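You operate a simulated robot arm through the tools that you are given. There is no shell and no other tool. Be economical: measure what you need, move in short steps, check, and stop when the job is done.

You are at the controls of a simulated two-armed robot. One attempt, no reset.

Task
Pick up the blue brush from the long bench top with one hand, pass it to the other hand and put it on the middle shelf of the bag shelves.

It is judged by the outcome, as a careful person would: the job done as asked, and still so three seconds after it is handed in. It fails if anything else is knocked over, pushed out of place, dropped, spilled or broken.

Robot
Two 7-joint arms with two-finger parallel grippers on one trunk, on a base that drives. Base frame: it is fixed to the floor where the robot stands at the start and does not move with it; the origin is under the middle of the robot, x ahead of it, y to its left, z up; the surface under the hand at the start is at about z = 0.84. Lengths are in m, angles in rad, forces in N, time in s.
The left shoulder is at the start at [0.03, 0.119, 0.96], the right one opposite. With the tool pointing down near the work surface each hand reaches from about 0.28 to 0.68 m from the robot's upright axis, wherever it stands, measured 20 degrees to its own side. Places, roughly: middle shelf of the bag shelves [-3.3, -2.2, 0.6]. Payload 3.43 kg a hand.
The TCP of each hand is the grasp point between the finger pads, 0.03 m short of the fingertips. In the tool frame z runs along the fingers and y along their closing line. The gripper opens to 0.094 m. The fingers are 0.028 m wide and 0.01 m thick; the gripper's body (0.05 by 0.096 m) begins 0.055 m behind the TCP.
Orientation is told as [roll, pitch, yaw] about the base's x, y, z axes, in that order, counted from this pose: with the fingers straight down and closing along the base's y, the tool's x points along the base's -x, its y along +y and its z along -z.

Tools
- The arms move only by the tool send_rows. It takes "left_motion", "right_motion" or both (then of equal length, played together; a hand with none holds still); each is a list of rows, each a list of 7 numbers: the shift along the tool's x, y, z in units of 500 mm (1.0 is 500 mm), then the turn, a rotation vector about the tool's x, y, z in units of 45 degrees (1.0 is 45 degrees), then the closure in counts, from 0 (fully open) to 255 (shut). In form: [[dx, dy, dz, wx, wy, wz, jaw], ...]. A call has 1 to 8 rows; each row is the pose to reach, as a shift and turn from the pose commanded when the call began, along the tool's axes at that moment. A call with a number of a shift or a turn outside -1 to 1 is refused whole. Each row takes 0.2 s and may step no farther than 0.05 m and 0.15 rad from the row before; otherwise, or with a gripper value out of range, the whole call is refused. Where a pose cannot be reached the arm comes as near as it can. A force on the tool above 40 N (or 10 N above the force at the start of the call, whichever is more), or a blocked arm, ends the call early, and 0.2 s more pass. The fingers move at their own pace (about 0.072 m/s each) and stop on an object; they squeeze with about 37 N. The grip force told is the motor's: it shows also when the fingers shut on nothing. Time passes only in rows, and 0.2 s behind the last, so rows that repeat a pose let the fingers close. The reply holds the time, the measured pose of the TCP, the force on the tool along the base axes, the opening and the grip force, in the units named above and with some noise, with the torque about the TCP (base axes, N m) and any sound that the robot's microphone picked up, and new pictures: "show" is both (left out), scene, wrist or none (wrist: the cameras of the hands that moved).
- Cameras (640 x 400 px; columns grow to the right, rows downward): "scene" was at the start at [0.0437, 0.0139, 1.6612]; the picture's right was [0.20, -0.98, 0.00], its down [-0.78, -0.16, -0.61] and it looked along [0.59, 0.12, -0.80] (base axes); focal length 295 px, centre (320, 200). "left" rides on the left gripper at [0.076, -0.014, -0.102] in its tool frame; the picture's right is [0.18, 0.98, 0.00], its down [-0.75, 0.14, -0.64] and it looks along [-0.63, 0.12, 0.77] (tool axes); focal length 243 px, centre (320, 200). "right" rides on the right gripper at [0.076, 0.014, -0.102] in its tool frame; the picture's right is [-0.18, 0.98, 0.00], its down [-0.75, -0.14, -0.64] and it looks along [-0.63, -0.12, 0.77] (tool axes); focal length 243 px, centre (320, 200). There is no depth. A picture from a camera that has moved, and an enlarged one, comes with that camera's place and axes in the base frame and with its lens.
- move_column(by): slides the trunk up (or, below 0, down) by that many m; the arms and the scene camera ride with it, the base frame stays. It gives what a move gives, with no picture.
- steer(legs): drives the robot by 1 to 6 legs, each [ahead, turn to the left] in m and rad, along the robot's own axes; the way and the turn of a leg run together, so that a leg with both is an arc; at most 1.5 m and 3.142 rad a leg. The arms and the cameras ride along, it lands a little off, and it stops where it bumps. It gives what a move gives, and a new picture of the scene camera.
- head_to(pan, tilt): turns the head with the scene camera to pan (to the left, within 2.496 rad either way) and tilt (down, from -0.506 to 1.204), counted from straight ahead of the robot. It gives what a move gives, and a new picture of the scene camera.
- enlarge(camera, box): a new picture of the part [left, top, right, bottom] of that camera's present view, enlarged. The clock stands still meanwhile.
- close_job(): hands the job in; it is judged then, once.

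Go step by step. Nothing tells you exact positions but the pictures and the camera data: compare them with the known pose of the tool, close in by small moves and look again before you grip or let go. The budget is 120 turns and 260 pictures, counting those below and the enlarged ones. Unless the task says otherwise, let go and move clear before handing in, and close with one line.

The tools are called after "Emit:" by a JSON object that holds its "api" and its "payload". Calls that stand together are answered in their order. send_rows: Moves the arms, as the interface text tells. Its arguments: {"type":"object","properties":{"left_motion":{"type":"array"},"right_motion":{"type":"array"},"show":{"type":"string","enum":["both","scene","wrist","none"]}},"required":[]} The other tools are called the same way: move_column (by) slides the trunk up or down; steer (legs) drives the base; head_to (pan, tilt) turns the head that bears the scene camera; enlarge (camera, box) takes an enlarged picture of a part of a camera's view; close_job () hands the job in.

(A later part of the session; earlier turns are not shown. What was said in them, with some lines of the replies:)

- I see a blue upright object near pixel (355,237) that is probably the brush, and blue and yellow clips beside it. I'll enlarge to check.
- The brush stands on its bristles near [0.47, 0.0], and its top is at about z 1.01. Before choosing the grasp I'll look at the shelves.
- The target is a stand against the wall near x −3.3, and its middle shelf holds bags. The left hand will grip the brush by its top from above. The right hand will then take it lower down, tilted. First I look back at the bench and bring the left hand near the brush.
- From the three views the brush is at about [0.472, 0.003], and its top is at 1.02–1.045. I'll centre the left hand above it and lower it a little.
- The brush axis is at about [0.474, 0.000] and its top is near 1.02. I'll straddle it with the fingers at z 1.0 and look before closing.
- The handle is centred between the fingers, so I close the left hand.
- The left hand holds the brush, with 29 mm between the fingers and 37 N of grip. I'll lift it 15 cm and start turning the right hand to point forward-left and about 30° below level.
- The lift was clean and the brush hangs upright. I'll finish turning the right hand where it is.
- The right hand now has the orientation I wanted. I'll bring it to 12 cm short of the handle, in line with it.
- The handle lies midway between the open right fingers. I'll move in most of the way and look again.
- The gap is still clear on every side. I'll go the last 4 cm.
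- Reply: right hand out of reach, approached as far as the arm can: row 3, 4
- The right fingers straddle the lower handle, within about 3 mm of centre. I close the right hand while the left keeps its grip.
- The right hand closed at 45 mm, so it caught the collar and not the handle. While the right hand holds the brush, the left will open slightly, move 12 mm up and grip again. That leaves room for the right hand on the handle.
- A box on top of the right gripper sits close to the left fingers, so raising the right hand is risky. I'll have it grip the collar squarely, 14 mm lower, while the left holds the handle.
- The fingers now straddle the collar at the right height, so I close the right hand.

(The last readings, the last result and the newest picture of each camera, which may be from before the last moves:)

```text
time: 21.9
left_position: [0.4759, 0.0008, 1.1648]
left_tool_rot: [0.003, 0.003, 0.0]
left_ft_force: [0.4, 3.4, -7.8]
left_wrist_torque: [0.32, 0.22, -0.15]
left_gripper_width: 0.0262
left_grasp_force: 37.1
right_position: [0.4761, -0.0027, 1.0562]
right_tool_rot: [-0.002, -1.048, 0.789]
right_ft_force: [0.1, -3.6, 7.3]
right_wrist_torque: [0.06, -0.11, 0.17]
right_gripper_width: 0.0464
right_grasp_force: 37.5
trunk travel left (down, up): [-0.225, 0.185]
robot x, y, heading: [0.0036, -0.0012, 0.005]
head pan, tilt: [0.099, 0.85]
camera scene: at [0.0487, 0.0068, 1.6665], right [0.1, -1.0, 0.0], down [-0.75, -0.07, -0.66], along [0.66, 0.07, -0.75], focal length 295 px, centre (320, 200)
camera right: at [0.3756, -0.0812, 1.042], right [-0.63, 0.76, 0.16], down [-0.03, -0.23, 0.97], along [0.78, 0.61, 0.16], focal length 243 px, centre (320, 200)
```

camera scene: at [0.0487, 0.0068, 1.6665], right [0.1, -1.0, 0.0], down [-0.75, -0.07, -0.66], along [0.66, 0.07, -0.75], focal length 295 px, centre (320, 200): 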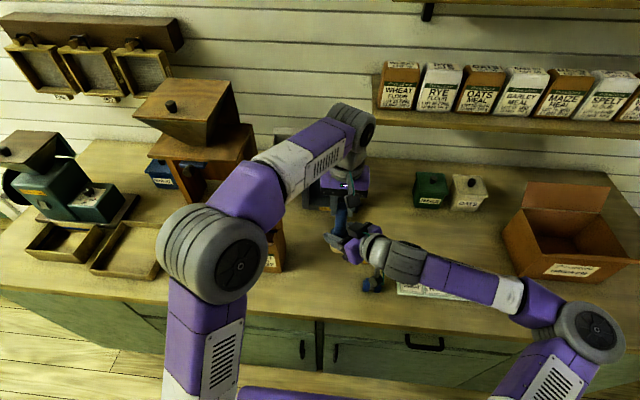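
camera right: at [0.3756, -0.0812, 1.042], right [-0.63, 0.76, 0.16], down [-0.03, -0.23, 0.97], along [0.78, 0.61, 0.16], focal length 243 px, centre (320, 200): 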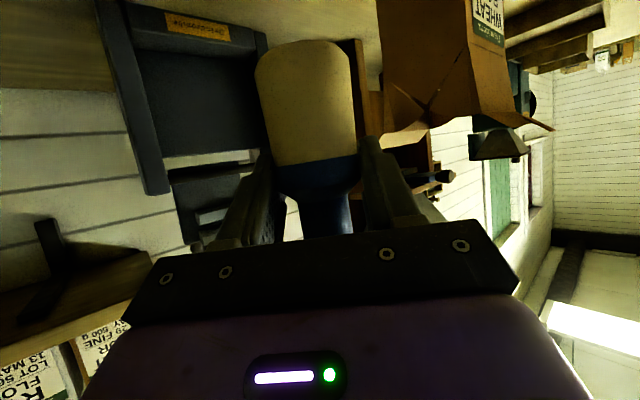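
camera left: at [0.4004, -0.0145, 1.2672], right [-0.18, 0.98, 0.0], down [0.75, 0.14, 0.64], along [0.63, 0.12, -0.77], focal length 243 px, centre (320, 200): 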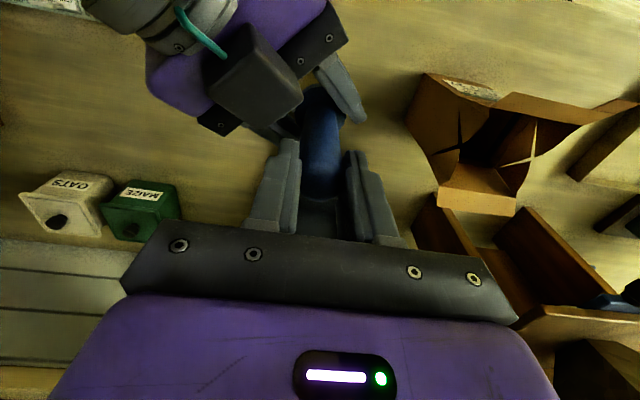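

The right hand has the collar firmly. I release with the left and raise it clear.

Emit:
{"api": "send_rows", "payload": {"left_motion": [[0, 0, 0, 0, 0, 0, 135], [0, 0, 0, 0, 0, 0, 135], [0, 0, -0.04, 0, 0, 0, 135], [0, 0, -0.1, 0, 0, 0, 135], [0, 0, -0.18, 0, 0, 0, 135], [0, 0.08, -0.22, 0, 0, 0, 135], [0, 0.17, -0.22, 0, 0, 0, 135], [0, 0.17, -0.22, 0, 0, 0, 135]]}}

Emit:
{"api": "enlarge", "payload": {"camera": "scene", "box": [280, 150, 480, 290]}}

```text
time: 23.7
left_position: [0.4769, 0.0857, 1.2739]
left_tool_rot: [0.002, 0.001, 0.003]
left_ft_force: [-0.5, 0.1, -0.1]
left_wrist_torque: [0.01, 0.0, 0.0]
left_gripper_width: 0.0443
left_grasp_force: 0.0
right_position: [0.4744, -0.0019, 1.0562]
right_tool_rot: [-0.001, -1.047, 0.784]
right_ft_force: [-0.6, -0.9, 0.5]
right_wrist_torque: [0.0, 0.01, 0.0]
right_gripper_width: 0.0454
right_grasp_force: 37.5
trunk travel left (down, up): [-0.225, 0.185]
robot x, y, heading: [0.0034, -0.0016, -0.0]
head pan, tilt: [0.099, 0.85]
camera scene: at [0.0489, 0.0059, 1.6665], right [0.1, -1.0, 0.0], down [-0.75, -0.07, -0.66], along [0.66, 0.07, -0.75], focal length 295 px, centre (320, 200)
camera left: at [0.4006, 0.071, 1.3766], right [-0.18, 0.98, 0.0], down [0.75, 0.14, 0.64], along [0.63, 0.12, -0.77], focal length 243 px, centre (320, 200)
```

scene: 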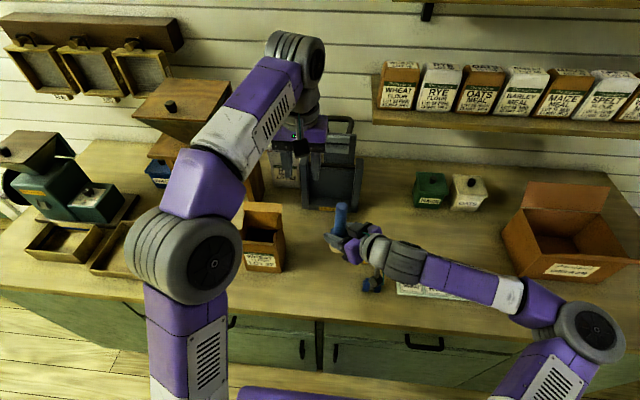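
left: 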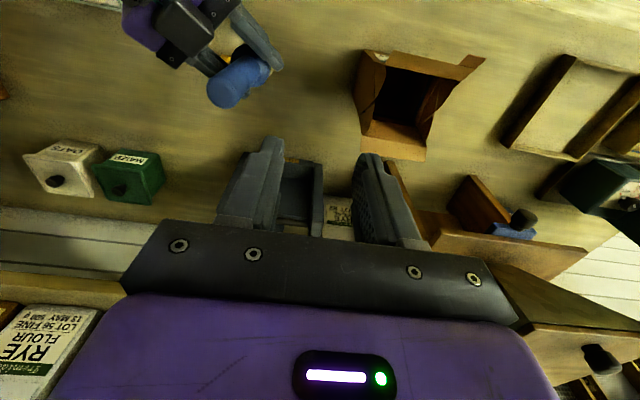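

```text
2.86 times, centred on (380, 220) of scene
camera zoom: at [0.0489, 0.0059, 1.6665], right [0.1, -1.0, 0.0], down [-0.75, -0.07, -0.66], along [0.66, 0.07, -0.75], focal length 843 px, centre (149, 143)
```

zoom: 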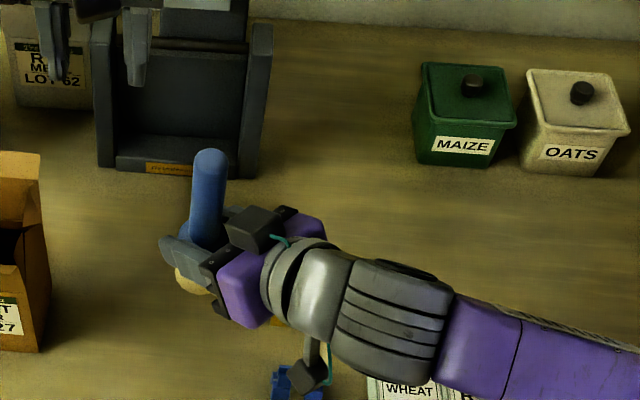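

The brush is in the right hand, upright. I'll draw both hands in and up before driving.

Emit:
{"api": "send_rows", "payload": {"left_motion": [[0.07, 0.03, 0, 0, 0, 0, 135], [0.14, 0.07, 0, 0, 0, 0, 135], [0.21, 0.12, 0, 0, 0, 0, 135], [0.28, 0.16, 0, 0, 0, 0, 135], [0.28, 0.2, 0, 0, 0, 0, 135], [0.28, 0.2, 0, 0, 0, 0, 135]], "right_motion": [[-0.007, -0.001, -0.07, 0, 0, 0, 255], [-0.014, -0.003, -0.14, 0, 0, 0, 255], [-0.021, -0.004, -0.21, 0, 0, 0, 255], [-0.028, -0.006, -0.28, 0, 0, 0, 255], [-0.035, -0.007, -0.339, 0, 0, 0, 255], [-0.035, -0.007, -0.339, 0, 0, 0, 255]]}}

Emit:
{"api": "head_to", "payload": {"pan": -2.45, "tilt": 0.6}}

Emit:
{"api": "head_to", "payload": {"pan": 2.45, "tilt": 0.6}}

```text
time: 25.1
left_position: [0.334, 0.1867, 1.2729]
left_tool_rot: [0.0, 0.0, -0.001]
left_ft_force: [0.2, -0.7, 0.5]
left_wrist_torque: [0.02, 0.01, 0.03]
left_gripper_width: 0.0443
left_grasp_force: 0.0
right_position: [0.3784, -0.1001, 1.1549]
right_tool_rot: [0.002, -1.045, 0.785]
right_ft_force: [-0.1, -0.5, -0.6]
right_wrist_torque: [0.0, -0.01, -0.01]
right_gripper_width: 0.0453
right_grasp_force: 37.1
trunk travel left (down, up): [-0.225, 0.185]
robot x, y, heading: [0.0012, 0.0015, -0.0]
head pan, tilt: [0.099, 0.85]
camera scene: at [0.0488, 0.0072, 1.6665], right [0.1, -1.0, 0.0], down [-0.75, -0.07, -0.66], along [0.66, 0.07, -0.75], focal length 295 px, centre (320, 200)
camera right: at [0.2793, -0.1799, 1.1417], right [-0.63, 0.76, 0.16], down [-0.03, -0.23, 0.97], along [0.78, 0.61, 0.16], focal length 243 px, centre (320, 200)
camera left: at [0.2579, 0.172, 1.3758], right [-0.18, 0.98, 0.0], down [0.75, 0.14, 0.64], along [0.63, 0.12, -0.77], focal length 243 px, centre (320, 200)
```

scene: 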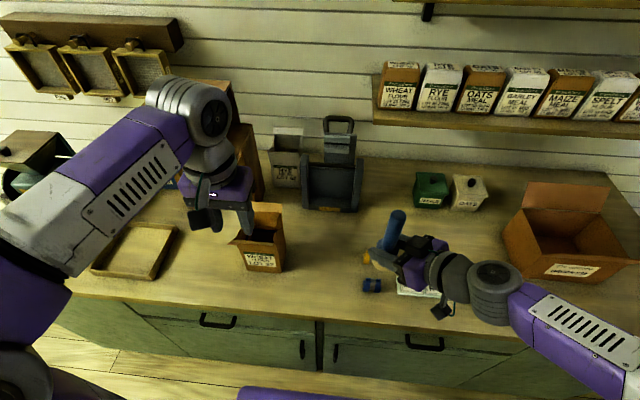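
right: 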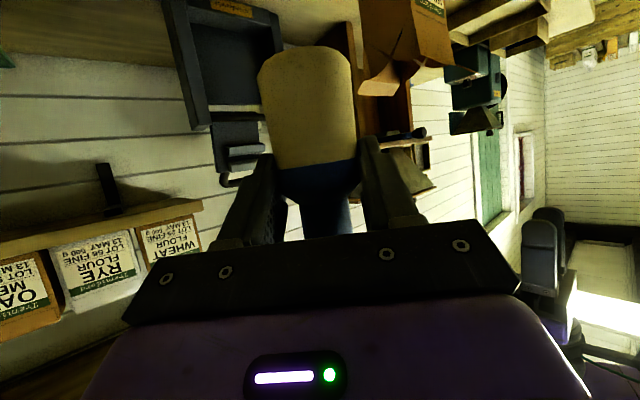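
left: 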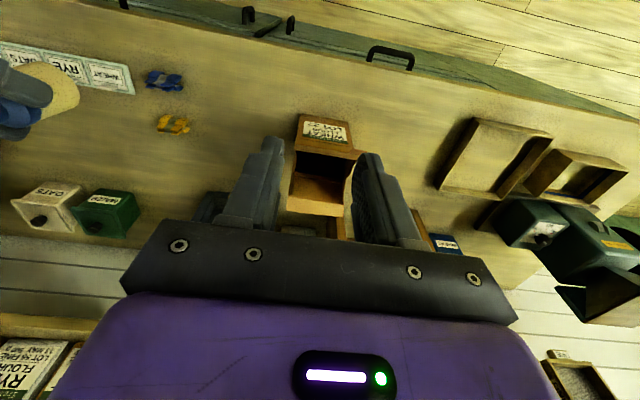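

```text
time: 27.4
left_position: [0.3349, 0.1867, 1.273]
left_tool_rot: [-0.001, 0.001, 0.001]
left_ft_force: [0.3, -0.3, -0.5]
left_wrist_torque: [-0.03, -0.02, 0.04]
left_gripper_width: 0.0444
left_grasp_force: 0.0
right_position: [0.3795, -0.1009, 1.1565]
right_tool_rot: [0.0, -1.048, 0.786]
right_ft_force: [-1.2, 1.0, -1.8]
right_wrist_torque: [0.05, -0.01, -0.01]
right_gripper_width: 0.0453
right_grasp_force: 37.2
trunk travel left (down, up): [-0.225, 0.185]
robot x, y, heading: [0.0009, -0.0015, -0.001]
head pan, tilt: [-2.45, 0.6]
camera scene: at [-0.0972, -0.0574, 1.6874], right [-0.64, 0.77, 0.0], down [0.44, 0.36, -0.83], along [-0.64, -0.53, -0.56], focal length 295 px, centre (320, 200)
```

scene: 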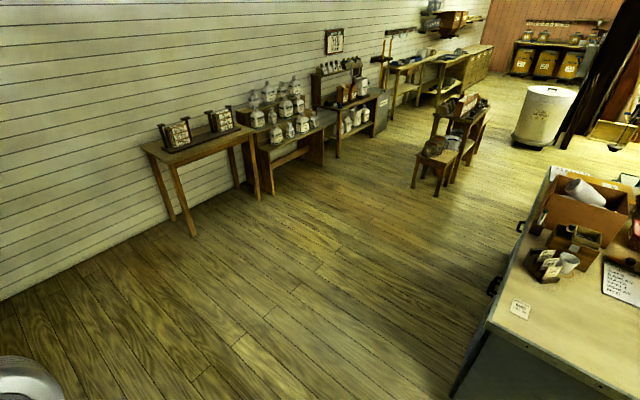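

```text
time: 31.3
left_position: [0.3342, 0.1862, 1.2732]
left_tool_rot: [0.0, -0.001, -0.001]
left_ft_force: [-0.2, -0.1, 0.1]
left_wrist_torque: [0.03, 0.0, -0.01]
left_gripper_width: 0.0442
left_grasp_force: 0.0
right_position: [0.3794, -0.1009, 1.156]
right_tool_rot: [0.001, -1.046, 0.786]
right_ft_force: [0.6, -0.3, -1.0]
right_wrist_torque: [0.02, 0.0, 0.01]
right_gripper_width: 0.0452
right_grasp_force: 37.0
trunk travel left (down, up): [-0.225, 0.185]
robot x, y, heading: [0.0005, 0.0034, -0.0]
head pan, tilt: [2.45, 0.6]
camera scene: at [-0.0972, 0.0553, 1.6874], right [0.64, 0.77, 0.0], down [0.44, -0.36, -0.83], along [-0.64, 0.53, -0.56], focal length 295 px, centre (320, 200)
```

scene: 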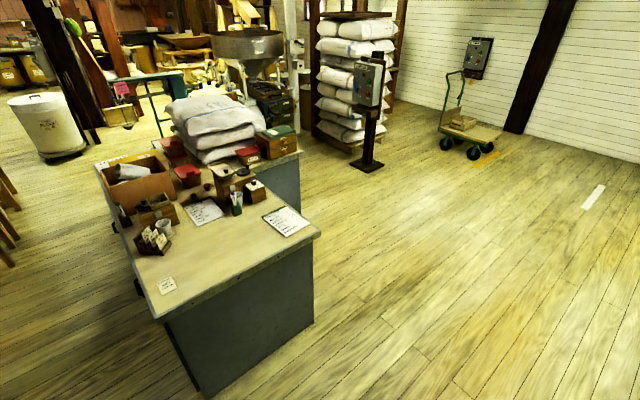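

The island's front edge is near x −0.86, stools stand at y −0.8 to −1.05 past x −2.9, and the stand's front is at about y −2.1. I'll back off slightly, turn right toward the aisle, drive partway and look.

Emit:
{"api": "head_to", "payload": {"pan": 0, "tilt": 0.5}}

Emit:
{"api": "steer", "payload": {"legs": [[-0.15, 0], [0, -2.477]]}}

```text
time: 33.5
left_position: [0.3346, 0.186, 1.2735]
left_tool_rot: [-0.001, 0.0, 0.001]
left_ft_force: [-0.6, -0.6, -0.2]
left_wrist_torque: [0.01, -0.03, 0.0]
left_gripper_width: 0.0444
left_grasp_force: 0.0
right_position: [0.3789, -0.1015, 1.1553]
right_tool_rot: [0.0, -1.046, 0.784]
right_ft_force: [0.2, 0.5, -1.1]
right_wrist_torque: [-0.02, -0.02, 0.03]
right_gripper_width: 0.0451
right_grasp_force: 36.9
trunk travel left (down, up): [-0.225, 0.185]
robot x, y, heading: [-0.0004, -0.0005, 0.001]
head pan, tilt: [0.0, 0.499]
camera scene: at [0.0619, -0.001, 1.6965], right [0.0, -1.0, 0.0], down [-0.48, 0.0, -0.88], along [0.88, 0.0, -0.48], focal length 295 px, centre (320, 200)
```

scene: 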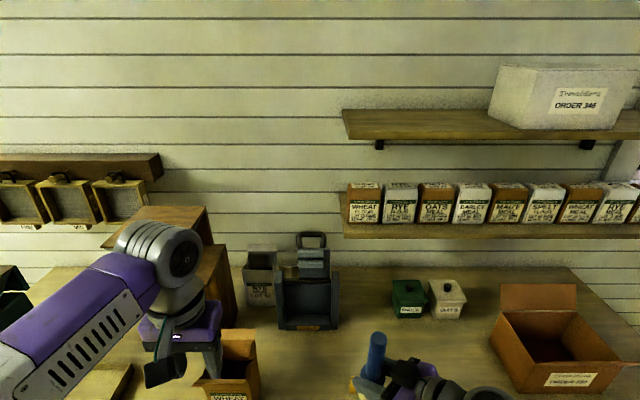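

```text
time: 40.8
left_position: [-0.3126, -0.348, 1.2746]
left_tool_rot: [0.0, -0.002, -2.507]
left_ft_force: [-0.4, 0.5, 0.1]
left_wrist_torque: [-0.02, 0.02, -0.01]
left_gripper_width: 0.0444
left_grasp_force: 0.1
right_position: [-0.5184, -0.144, 1.1553]
right_tool_rot: [0.002, -1.046, -1.723]
right_ft_force: [-0.3, 0.4, -0.8]
right_wrist_torque: [0.01, 0.01, 0.02]
right_gripper_width: 0.045
right_grasp_force: 37.4
trunk travel left (down, up): [-0.225, 0.185]
robot x, y, heading: [-0.1543, 0.0014, -2.511]
head pan, tilt: [0.0, 0.499]
camera scene: at [-0.2015, -0.0373, 1.6965], right [-0.59, 0.81, 0.0], down [0.39, 0.28, -0.88], along [-0.71, -0.52, -0.48], focal length 295 px, centre (320, 200)
```

scene: 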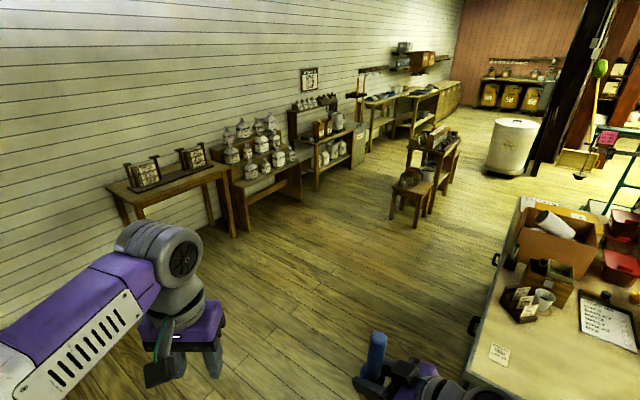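

The way is clear. I'll keep away from the island corner and drive into the aisle.

Emit:
{"api": "steer", "payload": {"legs": [[0, 0.262], [1.4, 0], [0, -0.523], [0.7, 0]]}}

```text
time: 53.6
left_position: [-1.907, -1.6371, 1.2733]
left_tool_rot: [-0.001, 0.0, -2.773]
left_ft_force: [-0.8, 0.3, 0.1]
left_wrist_torque: [-0.04, -0.02, -0.01]
left_gripper_width: 0.0443
left_grasp_force: 0.1
right_position: [-2.0523, -1.3856, 1.1552]
right_tool_rot: [0.001, -1.046, -1.989]
right_ft_force: [-0.2, 0.6, -0.8]
right_wrist_torque: [0.03, -0.01, 0.0]
right_gripper_width: 0.045
right_grasp_force: 37.1
trunk travel left (down, up): [-0.225, 0.185]
robot x, y, heading: [-1.6624, -1.3388, -2.773]
head pan, tilt: [0.0, 0.499]
camera scene: at [-1.7181, -1.3663, 1.6965], right [-0.36, 0.93, 0.0], down [0.45, 0.17, -0.88], along [-0.82, -0.32, -0.48], focal length 295 px, centre (320, 200)
```

scene: 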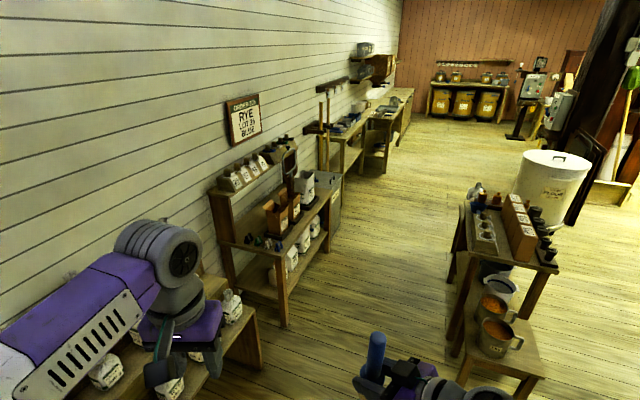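

The stand's middle shelf is in view now. I'll take a closer look.

Emit:
{"api": "enlarge", "payload": {"camera": "scene", "box": [190, 110, 370, 330]}}

```text
1.82 times, centred on (280, 220) of scene
camera zoom: at [-1.7181, -1.3663, 1.6965], right [-0.36, 0.93, 0.0], down [0.45, 0.17, -0.88], along [-0.82, -0.32, -0.48], focal length 536 px, centre (393, 164)
```

zoom: 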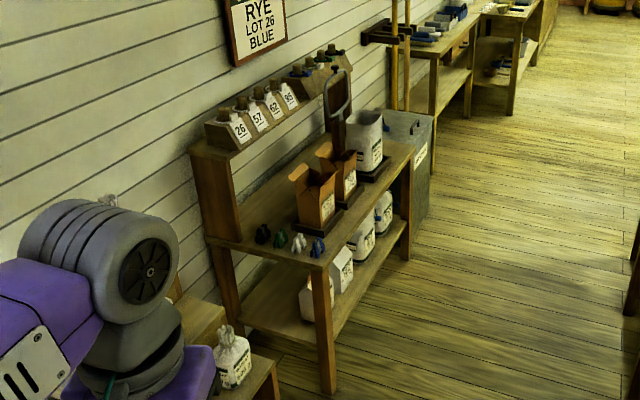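

The middle shelf spans x −3.74 to −2.88, with its front edge at y ≈ −2.08, and has trays, bags and clips on it. I'll drive in front of it and face it to find a free spot.

Emit:
{"api": "steer", "payload": {"legs": [[0, -0.197], [1.41, 0], [0, 1.4]]}}

```text
time: 64.8
left_position: [-2.8721, -1.9088, 1.2736]
left_tool_rot: [0.0, -0.001, -1.57]
left_ft_force: [-0.1, -0.3, 0.0]
left_wrist_torque: [0.01, 0.01, -0.02]
left_gripper_width: 0.0443
left_grasp_force: 0.1
right_position: [-3.1601, -1.9559, 1.1558]
right_tool_rot: [-0.001, -1.047, -0.783]
right_ft_force: [0.5, -0.8, -1.2]
right_wrist_torque: [0.02, 0.03, -0.06]
right_gripper_width: 0.0448
right_grasp_force: 36.3
trunk travel left (down, up): [-0.225, 0.185]
robot x, y, heading: [-3.0589, -1.5794, -1.572]
head pan, tilt: [0.0, 0.499]
camera scene: at [-3.0578, -1.6373, 1.6965], right [-1.0, 0.0, 0.0], down [0.0, 0.48, -0.88], along [0.0, -0.88, -0.48], focal length 295 px, centre (320, 200)
```

scene: 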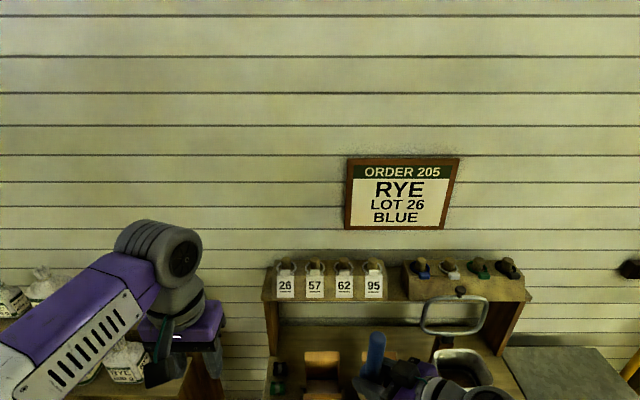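

Emit:
{"api": "head_to", "payload": {"pan": 0, "tilt": 0.95}}

Emit:
{"api": "enlarge", "payload": {"camera": "scene", "box": [220, 80, 540, 280]}}

```text
time: 65.7
left_position: [-2.8726, -1.9082, 1.2734]
left_tool_rot: [-0.001, -0.001, -1.569]
left_ft_force: [-0.4, 0.5, 0.1]
left_wrist_torque: [0.0, 0.01, -0.02]
left_gripper_width: 0.0444
left_grasp_force: 0.1
right_position: [-3.1595, -1.9545, 1.1562]
right_tool_rot: [0.001, -1.048, -0.783]
right_ft_force: [0.2, 0.0, -0.8]
right_wrist_torque: [-0.02, -0.01, -0.02]
right_gripper_width: 0.045
right_grasp_force: 36.7
trunk travel left (down, up): [-0.225, 0.185]
robot x, y, heading: [-3.0577, -1.5737, -1.567]
head pan, tilt: [0.0, 0.949]
camera scene: at [-3.058, -1.619, 1.659], right [-1.0, 0.0, 0.0], down [0.0, 0.81, -0.58], along [0.0, -0.58, -0.81], focal length 295 px, centre (320, 200)
```

scene: 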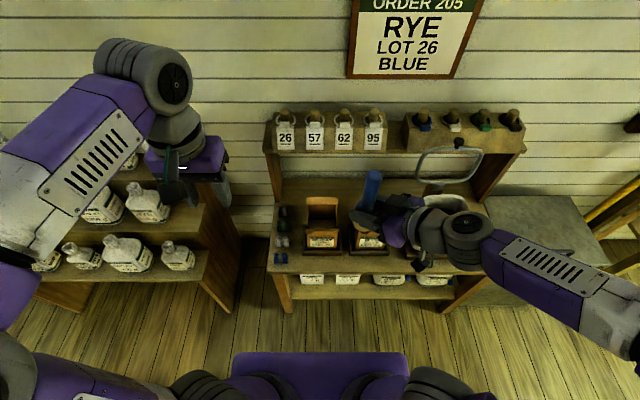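

```text
2.00 times, centred on (380, 180) of scene
camera zoom: at [-3.058, -1.619, 1.659], right [-1.0, 0.0, 0.0], down [0.0, 0.81, -0.58], along [0.0, -0.58, -0.81], focal length 590 px, centre (200, 240)
```

zoom: 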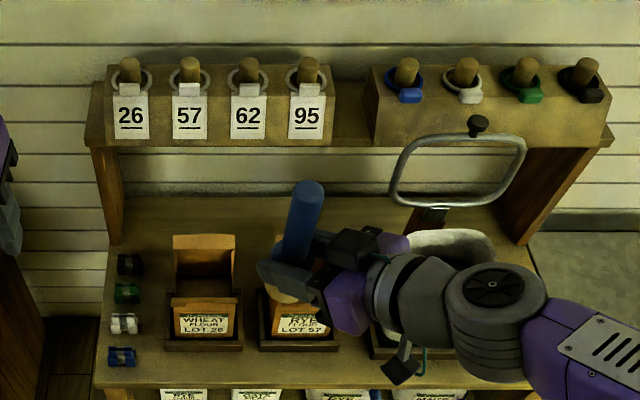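

This matches the given place: three levels, with the middle one at z ≈ 0.6 holding clips, trays and bags. Its right end looks free, so I'll shift that way along the aisle and look without the arm in view.

Emit:
{"api": "steer", "payload": {"legs": [[0, -1.575], [0.4, 0], [0, 1.571]]}}

Emit:
{"api": "enlarge", "payload": {"camera": "scene", "box": [160, 80, 480, 280]}}

```text
time: 76.0
left_position: [-3.2708, -1.8983, 1.2732]
left_tool_rot: [0.0, 0.0, -1.564]
left_ft_force: [0.3, 0.5, 0.3]
left_wrist_torque: [0.01, -0.02, -0.01]
left_gripper_width: 0.0444
left_grasp_force: 0.0
right_position: [-3.5579, -1.9465, 1.1561]
right_tool_rot: [-0.001, -1.047, -0.776]
right_ft_force: [-0.2, 0.1, 0.1]
right_wrist_torque: [0.01, 0.01, -0.03]
right_gripper_width: 0.0446
right_grasp_force: 36.6
trunk travel left (down, up): [-0.225, 0.185]
robot x, y, heading: [-3.4597, -1.568, -1.562]
head pan, tilt: [0.0, 0.949]
camera scene: at [-3.4585, -1.6105, 1.659], right [-1.0, -0.01, 0.0], down [-0.01, 0.81, -0.58], along [0.0, -0.58, -0.81], focal length 295 px, centre (320, 200)
```

scene: 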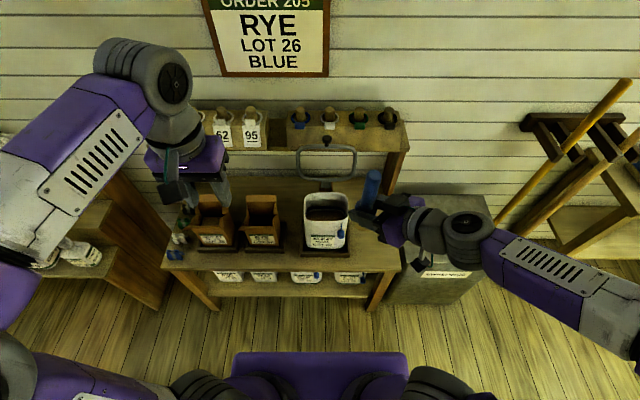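

```text
2.00 times, centred on (320, 180) of scene
camera zoom: at [-3.4585, -1.6105, 1.659], right [-1.0, -0.01, 0.0], down [-0.01, 0.81, -0.58], along [0.0, -0.58, -0.81], focal length 590 px, centre (320, 240)
```

zoom: 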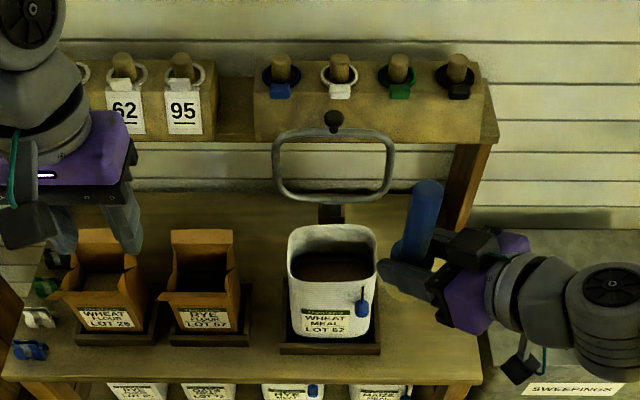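

To the right of the white bag there is about 18 cm of free shelf, centred near x −3.68. I'll turn the right hand to point straight ahead (the brush stays upright) and look again.

Emit:
{"api": "send_rows", "payload": {"right_motion": [[0.005, -0.038, -0.008, 0.144, 0, 0.083, 255], [0.009, -0.075, -0.016, 0.289, 0, 0.167, 255], [0.014, -0.113, -0.025, 0.433, 0, 0.25, 255], [0.019, -0.151, -0.033, 0.577, 0, 0.333, 255], [0.023, -0.188, -0.041, 0.722, 0, 0.417, 255], [0.028, -0.226, -0.049, 0.866, 0, 0.5, 255], [0.028, -0.226, -0.049, 0.866, 0, 0.5, 255]]}}

```text
time: 77.6
left_position: [-3.2712, -1.8991, 1.2737]
left_tool_rot: [0.001, 0.001, -1.564]
left_ft_force: [1.3, -1.0, 1.6]
left_wrist_torque: [-0.01, 0.02, 0.01]
left_gripper_width: 0.0443
left_grasp_force: 0.0
right_position: [-3.6569, -2.0088, 1.156]
right_tool_rot: [0.002, -1.048, -1.566]
right_ft_force: [0.4, -0.5, -0.8]
right_wrist_torque: [0.02, -0.02, 0.03]
right_gripper_width: 0.0449
right_grasp_force: 37.1
trunk travel left (down, up): [-0.225, 0.185]
robot x, y, heading: [-3.4598, -1.5647, -1.563]
head pan, tilt: [0.0, 0.949]
camera scene: at [-3.4587, -1.6101, 1.659], right [-1.0, -0.01, 0.0], down [-0.01, 0.81, -0.58], along [0.0, -0.58, -0.81], focal length 295 px, centre (320, 200)
camera right: at [-3.644, -1.8818, 1.1425], right [0.98, -0.09, 0.16], down [-0.14, 0.18, 0.97], along [-0.11, -0.98, 0.16], focal length 243 px, centre (320, 200)
```

scene: 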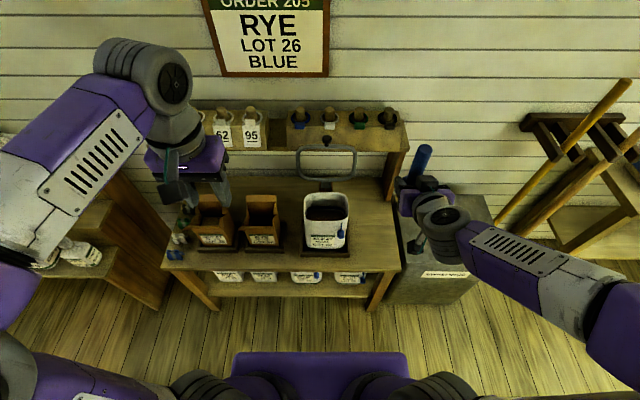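
right: 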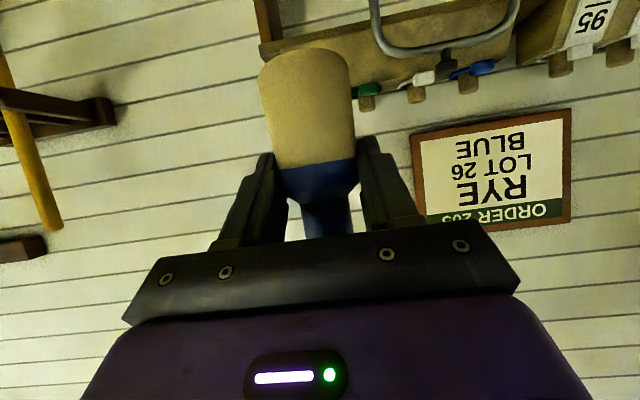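

The free zone is clear, with x from −3.58 to −3.77. I'll lower the trunk 20 cm and creep forward 8 cm.

Emit:
{"api": "move_column", "payload": {"by": -0.2}}

Emit:
{"api": "steer", "payload": {"legs": [[0.08, 0]]}}

Emit:
{"api": "enlarge", "payload": {"camera": "scene", "box": [260, 120, 500, 320]}}

```text
time: 79.8
left_position: [-3.2711, -1.8998, 1.0744]
left_tool_rot: [-0.001, 0.001, -1.565]
left_ft_force: [-0.7, 0.8, 0.4]
left_wrist_torque: [0.01, 0.01, 0.02]
left_gripper_width: 0.0442
left_grasp_force: 0.1
right_position: [-3.6579, -2.0091, 0.9561]
right_tool_rot: [-0.001, -1.047, -1.564]
right_ft_force: [0.5, -0.1, -0.1]
right_wrist_torque: [0.04, -0.02, 0.03]
right_gripper_width: 0.0448
right_grasp_force: 37.3
trunk travel left (down, up): [-0.025, 0.385]
robot x, y, heading: [-3.4579, -1.5724, -1.567]
head pan, tilt: [0.0, 0.949]
```

```text
time: 80.8
left_position: [-3.2701, -1.982, 1.0721]
left_tool_rot: [0.001, 0.001, -1.563]
left_ft_force: [-0.2, 0.6, 0.7]
left_wrist_torque: [0.0, 0.02, -0.01]
left_gripper_width: 0.0445
left_grasp_force: 0.1
right_position: [-3.6568, -2.092, 0.9559]
right_tool_rot: [0.001, -1.047, -1.562]
right_ft_force: [0.4, -0.5, -1.3]
right_wrist_torque: [0.0, -0.02, 0.03]
right_gripper_width: 0.0447
right_grasp_force: 37.1
trunk travel left (down, up): [-0.025, 0.385]
robot x, y, heading: [-3.4557, -1.6498, -1.563]
head pan, tilt: [0.0, 0.949]
camera scene: at [-3.4579, -1.6931, 1.4589], right [-1.0, -0.01, 0.0], down [-0.01, 0.81, -0.58], along [0.01, -0.58, -0.81], focal length 295 px, centre (320, 200)
```

scene: 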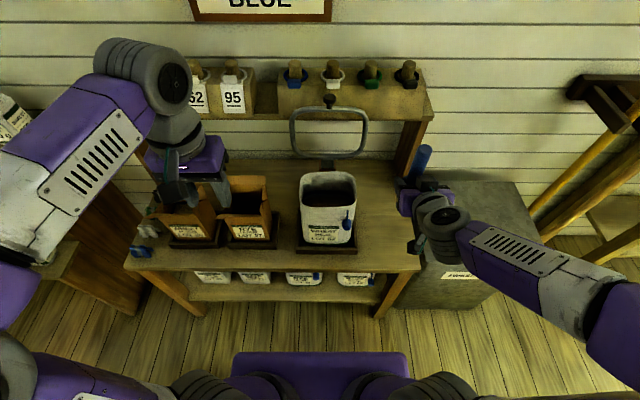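

```text
2.00 times, centred on (380, 220) of scene
camera zoom: at [-3.4579, -1.6931, 1.4589], right [-1.0, -0.01, 0.0], down [-0.01, 0.81, -0.58], along [0.01, -0.58, -0.81], focal length 590 px, centre (200, 160)
```

zoom: 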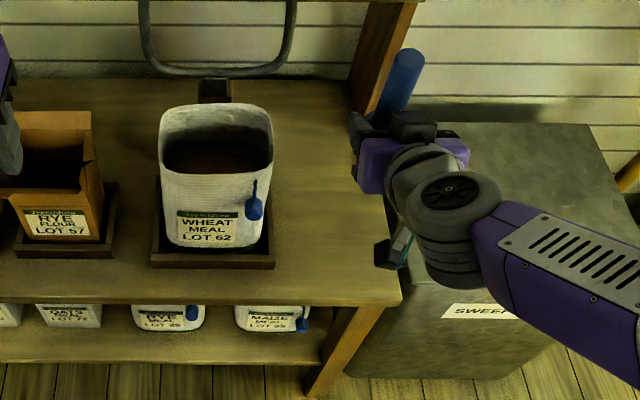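

The brush is above the free zone. I'll bring it down to about 3–4 cm above the shelf, near [-3.67, -2.15].

Emit:
{"api": "send_rows", "payload": {"right_motion": [[0.064, -0.004, 0.059, 0, 0, 0, 255], [0.128, -0.009, 0.118, 0, 0, 0, 255], [0.192, -0.013, 0.177, 0, 0, 0, 255], [0.256, -0.017, 0.237, 0, 0, 0, 255], [0.32, -0.022, 0.296, 0, 0, 0, 255], [0.384, -0.026, 0.355, 0, 0, 0, 255], [0.384, -0.026, 0.355, 0, 0, 0, 255]]}}

Emit:
{"api": "enlarge", "payload": {"camera": "scene", "box": [260, 120, 500, 320]}}

```text
time: 82.4
left_position: [-3.2709, -1.9804, 1.073]
left_tool_rot: [0.0, 0.001, -1.561]
left_ft_force: [-0.8, 0.3, -0.4]
left_wrist_torque: [0.02, 0.01, 0.01]
left_gripper_width: 0.0443
left_grasp_force: 0.2
right_position: [-3.6661, -2.1502, 0.7]
right_tool_rot: [0.003, -1.048, -1.565]
right_ft_force: [-0.8, 0.0, -1.0]
right_wrist_torque: [-0.01, -0.02, 0.01]
right_gripper_width: 0.0447
right_grasp_force: 36.7
trunk travel left (down, up): [-0.025, 0.385]
robot x, y, heading: [-3.4599, -1.6473, -1.56]
head pan, tilt: [0.0, 0.949]
camera scene: at [-3.4578, -1.6918, 1.459], right [-1.0, -0.01, 0.0], down [-0.01, 0.81, -0.58], along [0.01, -0.58, -0.81], focal length 295 px, centre (320, 200)
camera right: at [-3.6531, -2.0221, 0.6866], right [0.98, -0.08, 0.16], down [-0.14, 0.18, 0.97], along [-0.11, -0.98, 0.16], focal length 243 px, centre (320, 200)
```

scene: 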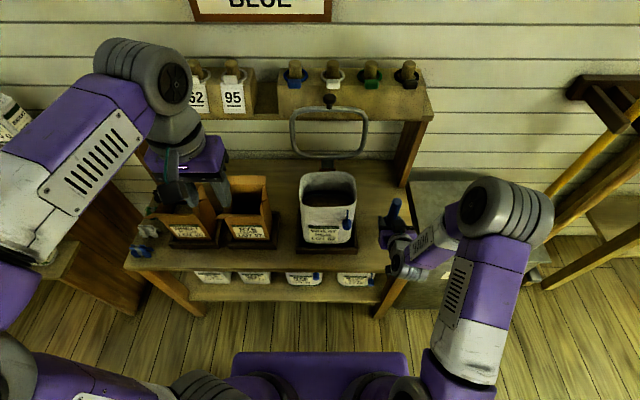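
right: 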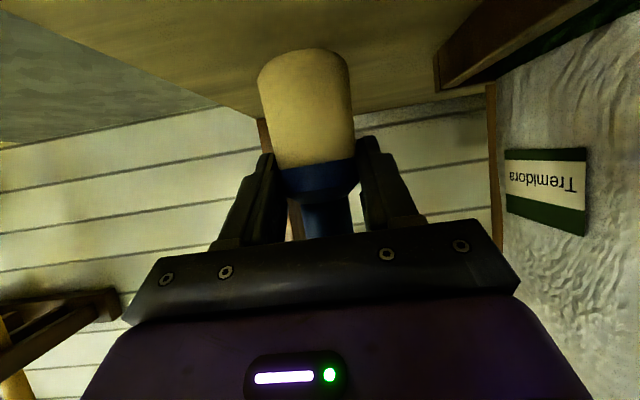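

```text
2.00 times, centred on (380, 220) of scene
camera zoom: at [-3.4578, -1.6918, 1.459], right [-1.0, -0.01, 0.0], down [-0.01, 0.81, -0.58], along [0.01, -0.58, -0.81], focal length 590 px, centre (200, 160)
```

zoom: 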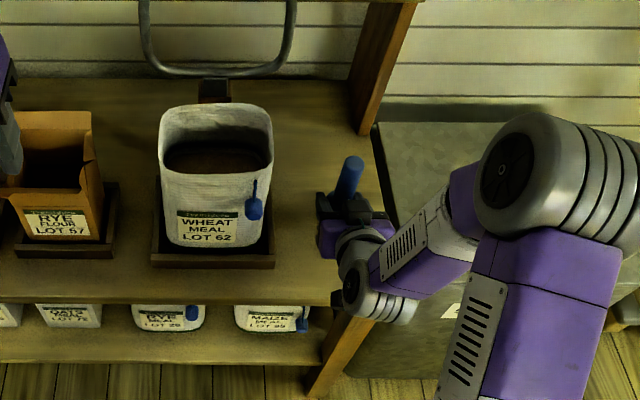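

The brush sits midway between the tray and the shelf's right edge. I'll lower it 2.8 cm and check the gap.

Emit:
{"api": "send_rows", "payload": {"right_motion": [[0.016, 0, 0.009, 0, 0, 0, 255], [0.032, 0, 0.018, 0, 0, 0, 255], [0.0485, 0, 0.028, 0, 0, 0, 255], [0.0485, 0, 0.028, 0, 0, 0, 255]]}}

Emit:
{"api": "enlarge", "payload": {"camera": "right", "box": [200, 0, 420, 140]}}

```text
time: 83.4
left_position: [-3.2686, -1.9783, 1.0749]
left_tool_rot: [-0.001, -0.001, -1.564]
left_ft_force: [0.2, 0.2, 0.6]
left_wrist_torque: [0.01, 0.0, -0.04]
left_gripper_width: 0.0443
left_grasp_force: 0.1
right_position: [-3.6674, -2.1507, 0.6765]
right_tool_rot: [-0.001, -1.059, -1.56]
right_ft_force: [-2.8, -6.4, 25.9]
right_wrist_torque: [-0.42, 0.0, -0.04]
right_gripper_width: 0.0449
right_grasp_force: 37.0
trunk travel left (down, up): [-0.025, 0.385]
robot x, y, heading: [-3.4605, -1.647, -1.563]
head pan, tilt: [0.0, 0.949]
camera scene: at [-3.4572, -1.6903, 1.4592], right [-1.0, -0.01, 0.0], down [-0.01, 0.81, -0.58], along [0.0, -0.58, -0.81], focal length 295 px, centre (320, 200)
camera right: at [-3.6543, -2.0238, 0.6617], right [0.98, -0.08, 0.16], down [-0.14, 0.19, 0.97], along [-0.11, -0.98, 0.18], focal length 243 px, centre (320, 200)
```

scene: 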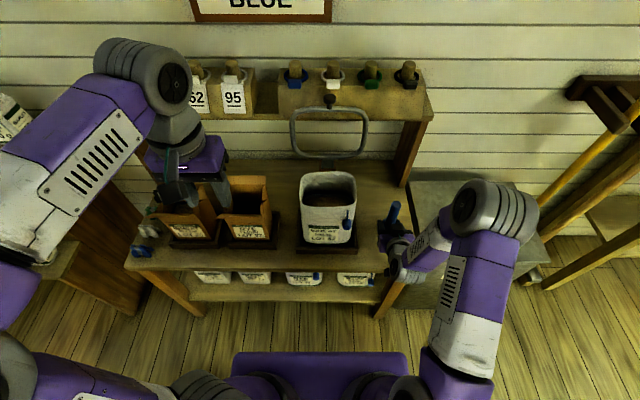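
right: 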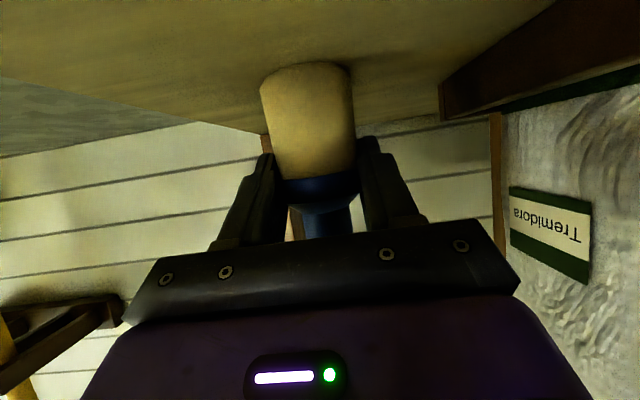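

```text
2.86 times, centred on (310, 70) of right
camera zoom: at [-3.6543, -2.0238, 0.6617], right [0.98, -0.08, 0.16], down [-0.14, 0.19, 0.97], along [-0.11, -0.98, 0.18], focal length 693 px, centre (349, 571)
```

zoom: 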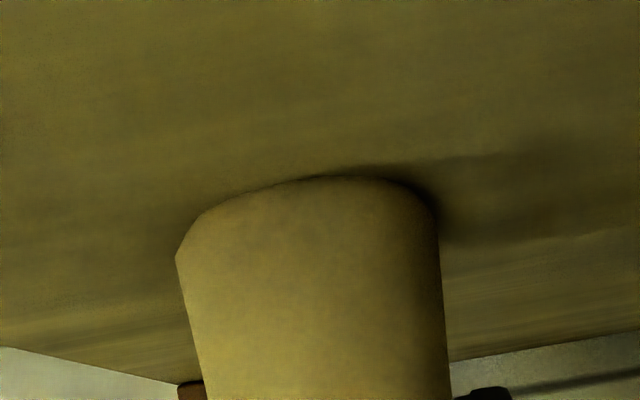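

The brush touched the shelf, with 26 N up-force. I'll ease up about 4 mm to take off the load before letting go.

Emit:
{"api": "send_rows", "payload": {"right_motion": [[-0.005, 0, -0.003, 0, 0, 0, 255], [-0.005, 0, -0.003, 0, 0, 0, 255]], "show": "wrist"}}

```text
time: 84.0
left_position: [-3.2698, -1.9797, 1.0739]
left_tool_rot: [0.0, -0.001, -1.562]
left_ft_force: [-0.6, -1.2, -0.8]
left_wrist_torque: [-0.02, -0.02, 0.02]
left_gripper_width: 0.0443
left_grasp_force: 0.0
right_position: [-3.6662, -2.1492, 0.678]
right_tool_rot: [0.0, -1.05, -1.56]
right_ft_force: [0.8, -7.1, 16.7]
right_wrist_torque: [-0.77, -0.12, -0.02]
right_gripper_width: 0.0449
right_grasp_force: 36.7
trunk travel left (down, up): [-0.025, 0.385]
robot x, y, heading: [-3.4572, -1.6502, -1.563]
head pan, tilt: [0.0, 0.949]
camera right: at [-3.6542, -2.0216, 0.6626], right [0.98, -0.08, 0.16], down [-0.14, 0.18, 0.97], along [-0.11, -0.98, 0.17], focal length 243 px, centre (320, 200)
```

right: 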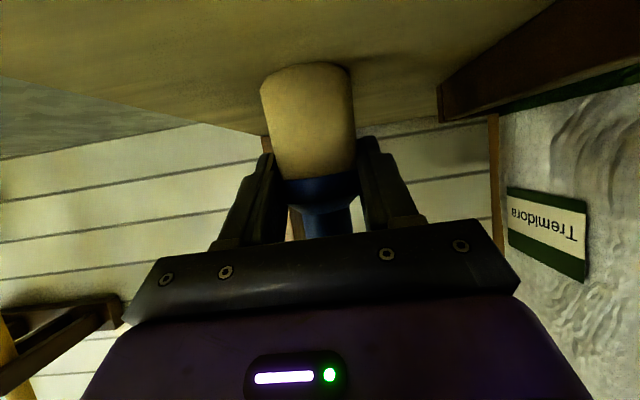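

Emit:
{"api": "send_rows", "payload": {"right_motion": [[-0.006, 0, -0.003, 0, 0, 0, 255], [-0.006, 0, -0.003, 0, 0, 0, 255]], "show": "none"}}

Emit:
{"api": "enlarge", "payload": {"camera": "scene", "box": [340, 180, 460, 290]}}

Emit:
{"api": "enlarge", "payload": {"camera": "left", "box": [0, 0, 640, 400]}}

```text
time: 84.6
left_position: [-3.2695, -1.9811, 1.073]
left_tool_rot: [-0.001, 0.0, -1.56]
left_ft_force: [0.0, 0.5, -1.3]
left_wrist_torque: [-0.01, -0.01, 0.02]
left_gripper_width: 0.0442
left_grasp_force: 0.0
right_position: [-3.6672, -2.1477, 0.6765]
right_tool_rot: [0.001, -1.041, -1.563]
right_ft_force: [0.0, 0.2, -0.3]
right_wrist_torque: [0.0, 0.03, -0.03]
right_gripper_width: 0.045
right_grasp_force: 36.8
trunk travel left (down, up): [-0.025, 0.385]
robot x, y, heading: [-3.4602, -1.6497, -1.571]
head pan, tilt: [0.0, 0.949]
```

```text
3.64 times, centred on (400, 235) of scene
camera zoom: at [-3.4578, -1.6916, 1.4589], right [-1.0, -0.01, 0.0], down [-0.01, 0.81, -0.58], along [0.01, -0.58, -0.81], focal length 1073 px, centre (29, 73)
```

zoom: 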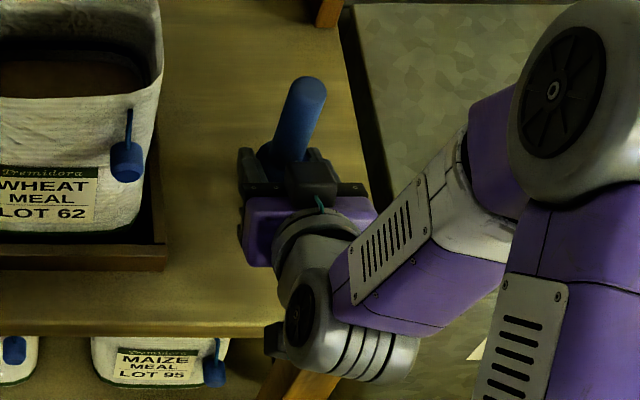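

```text
1.00 times, centred on (320, 200) of left (not enlarged: the box is as wide or as high as the picture)
camera zoom: at [-3.2848, -1.9044, 1.1758], right [0.98, 0.19, 0.0], down [0.15, -0.75, 0.64], along [0.12, -0.63, -0.77], focal length 243 px, centre (320, 200)
```

zoom: 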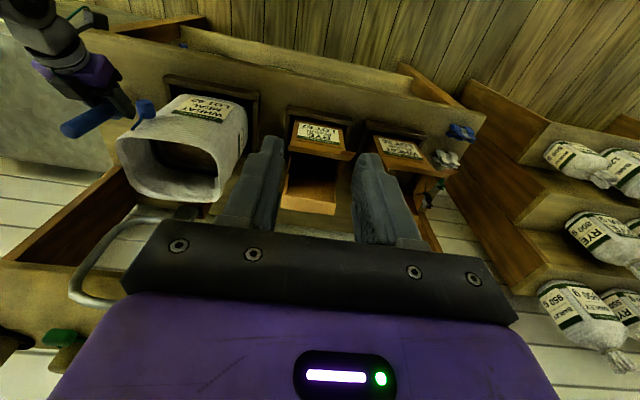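

The load is gone and the brush stands vertical with its bottom at the shelf. I'll nudge down 1.5 mm and open the fingers.

Emit:
{"api": "send_rows", "payload": {"right_motion": [[0.0026, 0, 0.0015, 0, 0, 0, 255], [0.0026, 0, 0.0015, 0, 0, 0, 200], [0.0026, 0, 0.0015, 0, 0, 0, 100], [0.0026, 0, 0.0015, 0, 0, 0, 0], [0.0026, 0, 0.0015, 0, 0, 0, 0], [0.0026, 0, 0.0015, 0, 0, 0, 0]]}}

Emit:
{"api": "enlarge", "payload": {"camera": "scene", "box": [340, 180, 460, 290]}}

```text
time: 86.0
left_position: [-3.2696, -1.9809, 1.0754]
left_tool_rot: [0.0, 0.0, -1.563]
left_ft_force: [-0.9, 0.1, 0.4]
left_wrist_torque: [0.0, -0.01, 0.01]
left_gripper_width: 0.0444
left_grasp_force: 0.0
right_position: [-3.6678, -2.1496, 0.677]
right_tool_rot: [0.002, -1.047, -1.562]
right_ft_force: [0.8, 0.3, 0.0]
right_wrist_torque: [0.03, 0.0, -0.02]
right_gripper_width: 0.0941
right_grasp_force: 0.0
trunk travel left (down, up): [-0.025, 0.385]
robot x, y, heading: [-3.4572, -1.6473, -1.557]
head pan, tilt: [0.0, 0.949]
camera scene: at [-3.4579, -1.6918, 1.459], right [-1.0, -0.01, 0.0], down [-0.01, 0.81, -0.58], along [0.01, -0.58, -0.81], focal length 295 px, centre (320, 200)
camera right: at [-3.655, -2.0219, 0.6641], right [0.98, -0.08, 0.16], down [-0.14, 0.18, 0.97], along [-0.11, -0.98, 0.16], focal length 243 px, centre (320, 200)
```

scene: 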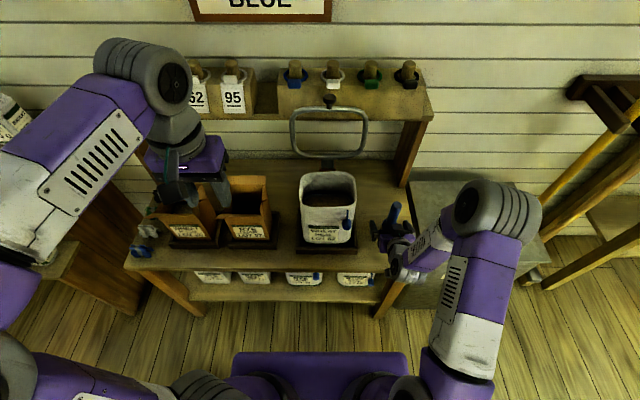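
right: 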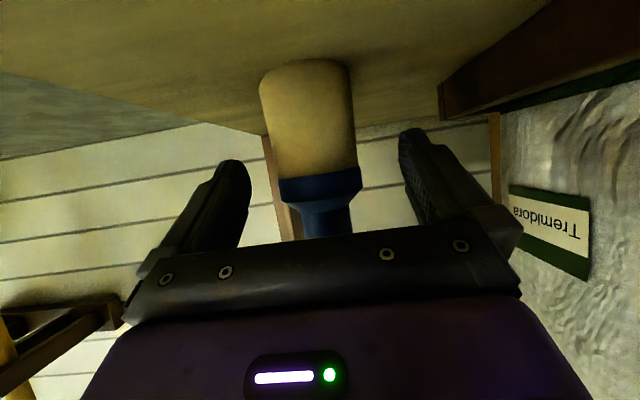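

```text
3.64 times, centred on (400, 235) of scene
camera zoom: at [-3.4579, -1.6918, 1.459], right [-1.0, -0.01, 0.0], down [-0.01, 0.81, -0.58], along [0.01, -0.58, -0.81], focal length 1073 px, centre (29, 73)
```

zoom: 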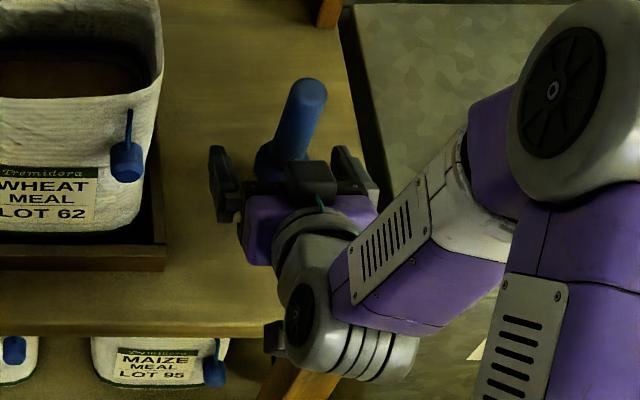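

The brush stands free between the open fingers. I back straight out.

Emit:
{"api": "send_rows", "payload": {"right_motion": [[0, 0, -0.04, 0, 0, 0, 0], [0, 0, -0.1, 0, 0, 0, 0], [0, 0, -0.18, 0, 0, 0, 0], [0, 0, -0.26, 0, 0, 0, 0], [0, 0, -0.34, 0, 0, 0, 0], [0, 0, -0.34, 0, 0, 0, 0]]}}

Emit:
{"api": "enlarge", "payload": {"camera": "scene", "box": [340, 180, 460, 290]}}

```text
time: 87.4
left_position: [-3.2706, -1.98, 1.0745]
left_tool_rot: [-0.001, -0.001, -1.563]
left_ft_force: [-0.6, -0.2, -0.2]
left_wrist_torque: [0.0, -0.01, 0.0]
left_gripper_width: 0.0444
left_grasp_force: 0.2
right_position: [-3.6894, -2.0856, 0.7335]
right_tool_rot: [0.001, -1.046, -1.562]
right_ft_force: [0.2, -0.2, 0.1]
right_wrist_torque: [0.01, 0.03, -0.01]
right_gripper_width: 0.0938
right_grasp_force: 0.0
right hand out of reach, approached as far as the arm can: row 3, 4, 5, 6
trunk travel left (down, up): [-0.025, 0.385]
robot x, y, heading: [-3.458, -1.647, -1.559]
head pan, tilt: [0.0, 0.949]
camera scene: at [-3.4579, -1.6918, 1.459], right [-1.0, -0.01, 0.0], down [-0.01, 0.81, -0.58], along [0.01, -0.58, -0.81], focal length 295 px, centre (320, 200)
camera right: at [-3.6768, -1.9582, 0.7196], right [0.98, -0.08, 0.16], down [-0.14, 0.18, 0.97], along [-0.11, -0.98, 0.16], focal length 243 px, centre (320, 200)
```

scene: 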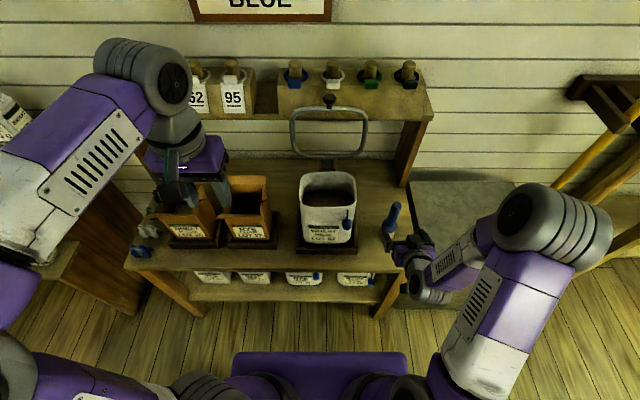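
right: 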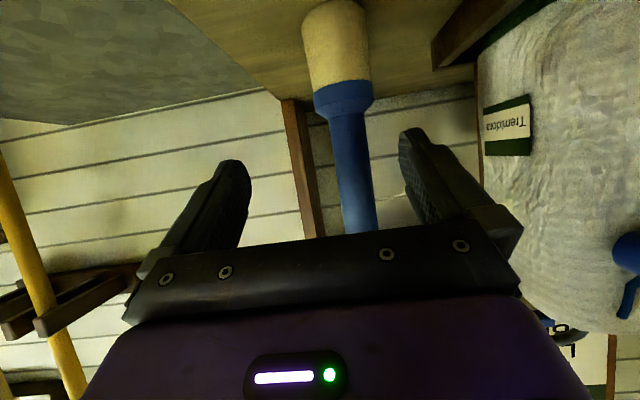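

```text
3.64 times, centred on (400, 235) of scene
camera zoom: at [-3.4579, -1.6918, 1.459], right [-1.0, -0.01, 0.0], down [-0.01, 0.81, -0.58], along [0.01, -0.58, -0.81], focal length 1073 px, centre (29, 73)
```

zoom: 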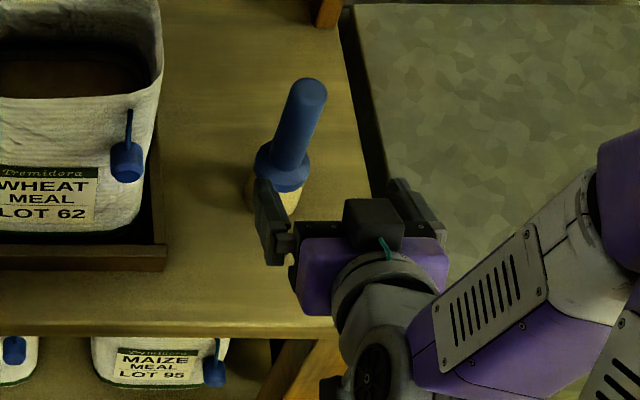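

The brush stands upright on the shelf and the fingertips are nearly clear of it. The arm is at its inward limit, so I'll drive back 15 cm.

Emit:
{"api": "steer", "payload": {"legs": [[-0.15, 0]]}}

Emit:
{"api": "enlarge", "payload": {"camera": "scene", "box": [260, 80, 480, 280]}}

```text
time: 88.8
left_position: [-3.2707, -1.8299, 1.0744]
left_tool_rot: [-0.001, 0.001, -1.563]
left_ft_force: [0.2, 0.8, -0.3]
left_wrist_torque: [0.02, -0.01, 0.01]
left_gripper_width: 0.0445
left_grasp_force: 0.1
right_position: [-3.691, -1.9349, 0.733]
right_tool_rot: [0.002, -1.045, -1.564]
right_ft_force: [0.3, 0.9, 0.7]
right_wrist_torque: [-0.04, -0.01, 0.0]
right_gripper_width: 0.0939
right_grasp_force: 0.0
trunk travel left (down, up): [-0.025, 0.385]
robot x, y, heading: [-3.4553, -1.4929, -1.568]
head pan, tilt: [0.0, 0.949]
camera scene: at [-3.4591, -1.5397, 1.459], right [-1.0, -0.01, 0.0], down [-0.01, 0.81, -0.58], along [0.0, -0.58, -0.81], focal length 295 px, centre (320, 200)
```

scene: 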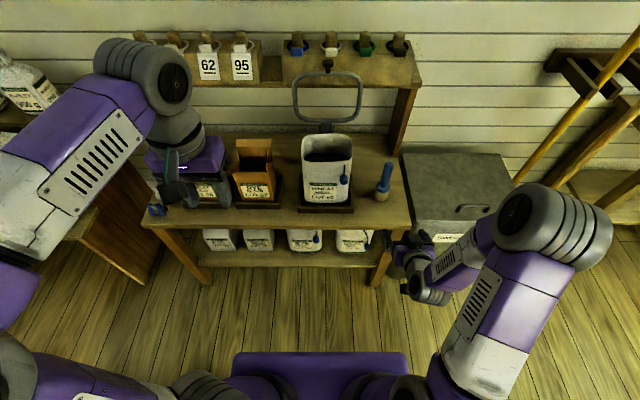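

```text
2.00 times, centred on (370, 180) of scene
camera zoom: at [-3.4591, -1.5397, 1.459], right [-1.0, -0.01, 0.0], down [-0.01, 0.81, -0.58], along [0.0, -0.58, -0.81], focal length 590 px, centre (220, 240)
```

zoom: 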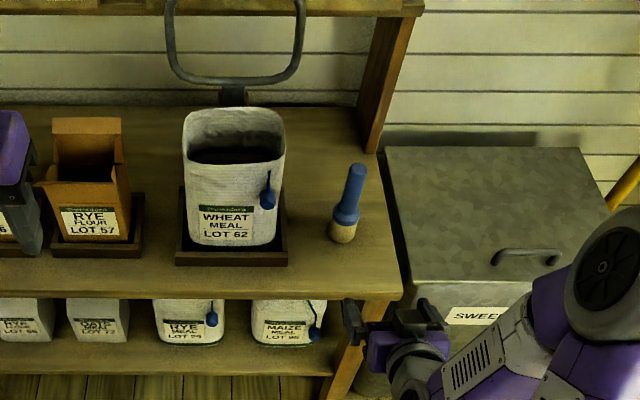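

The brush stands upright on the middle shelf, both hands are clear and nothing else has moved, so I'm handing in.

Emit:
{"api": "close_job", "payload": {}}

```text
The job is handed in.
```

The left hand picked the blue brush up from the long bench and passed it to the right hand. It now stands upright on the middle shelf of the bag shelves, at the free right-hand end, and nothing else was moved.
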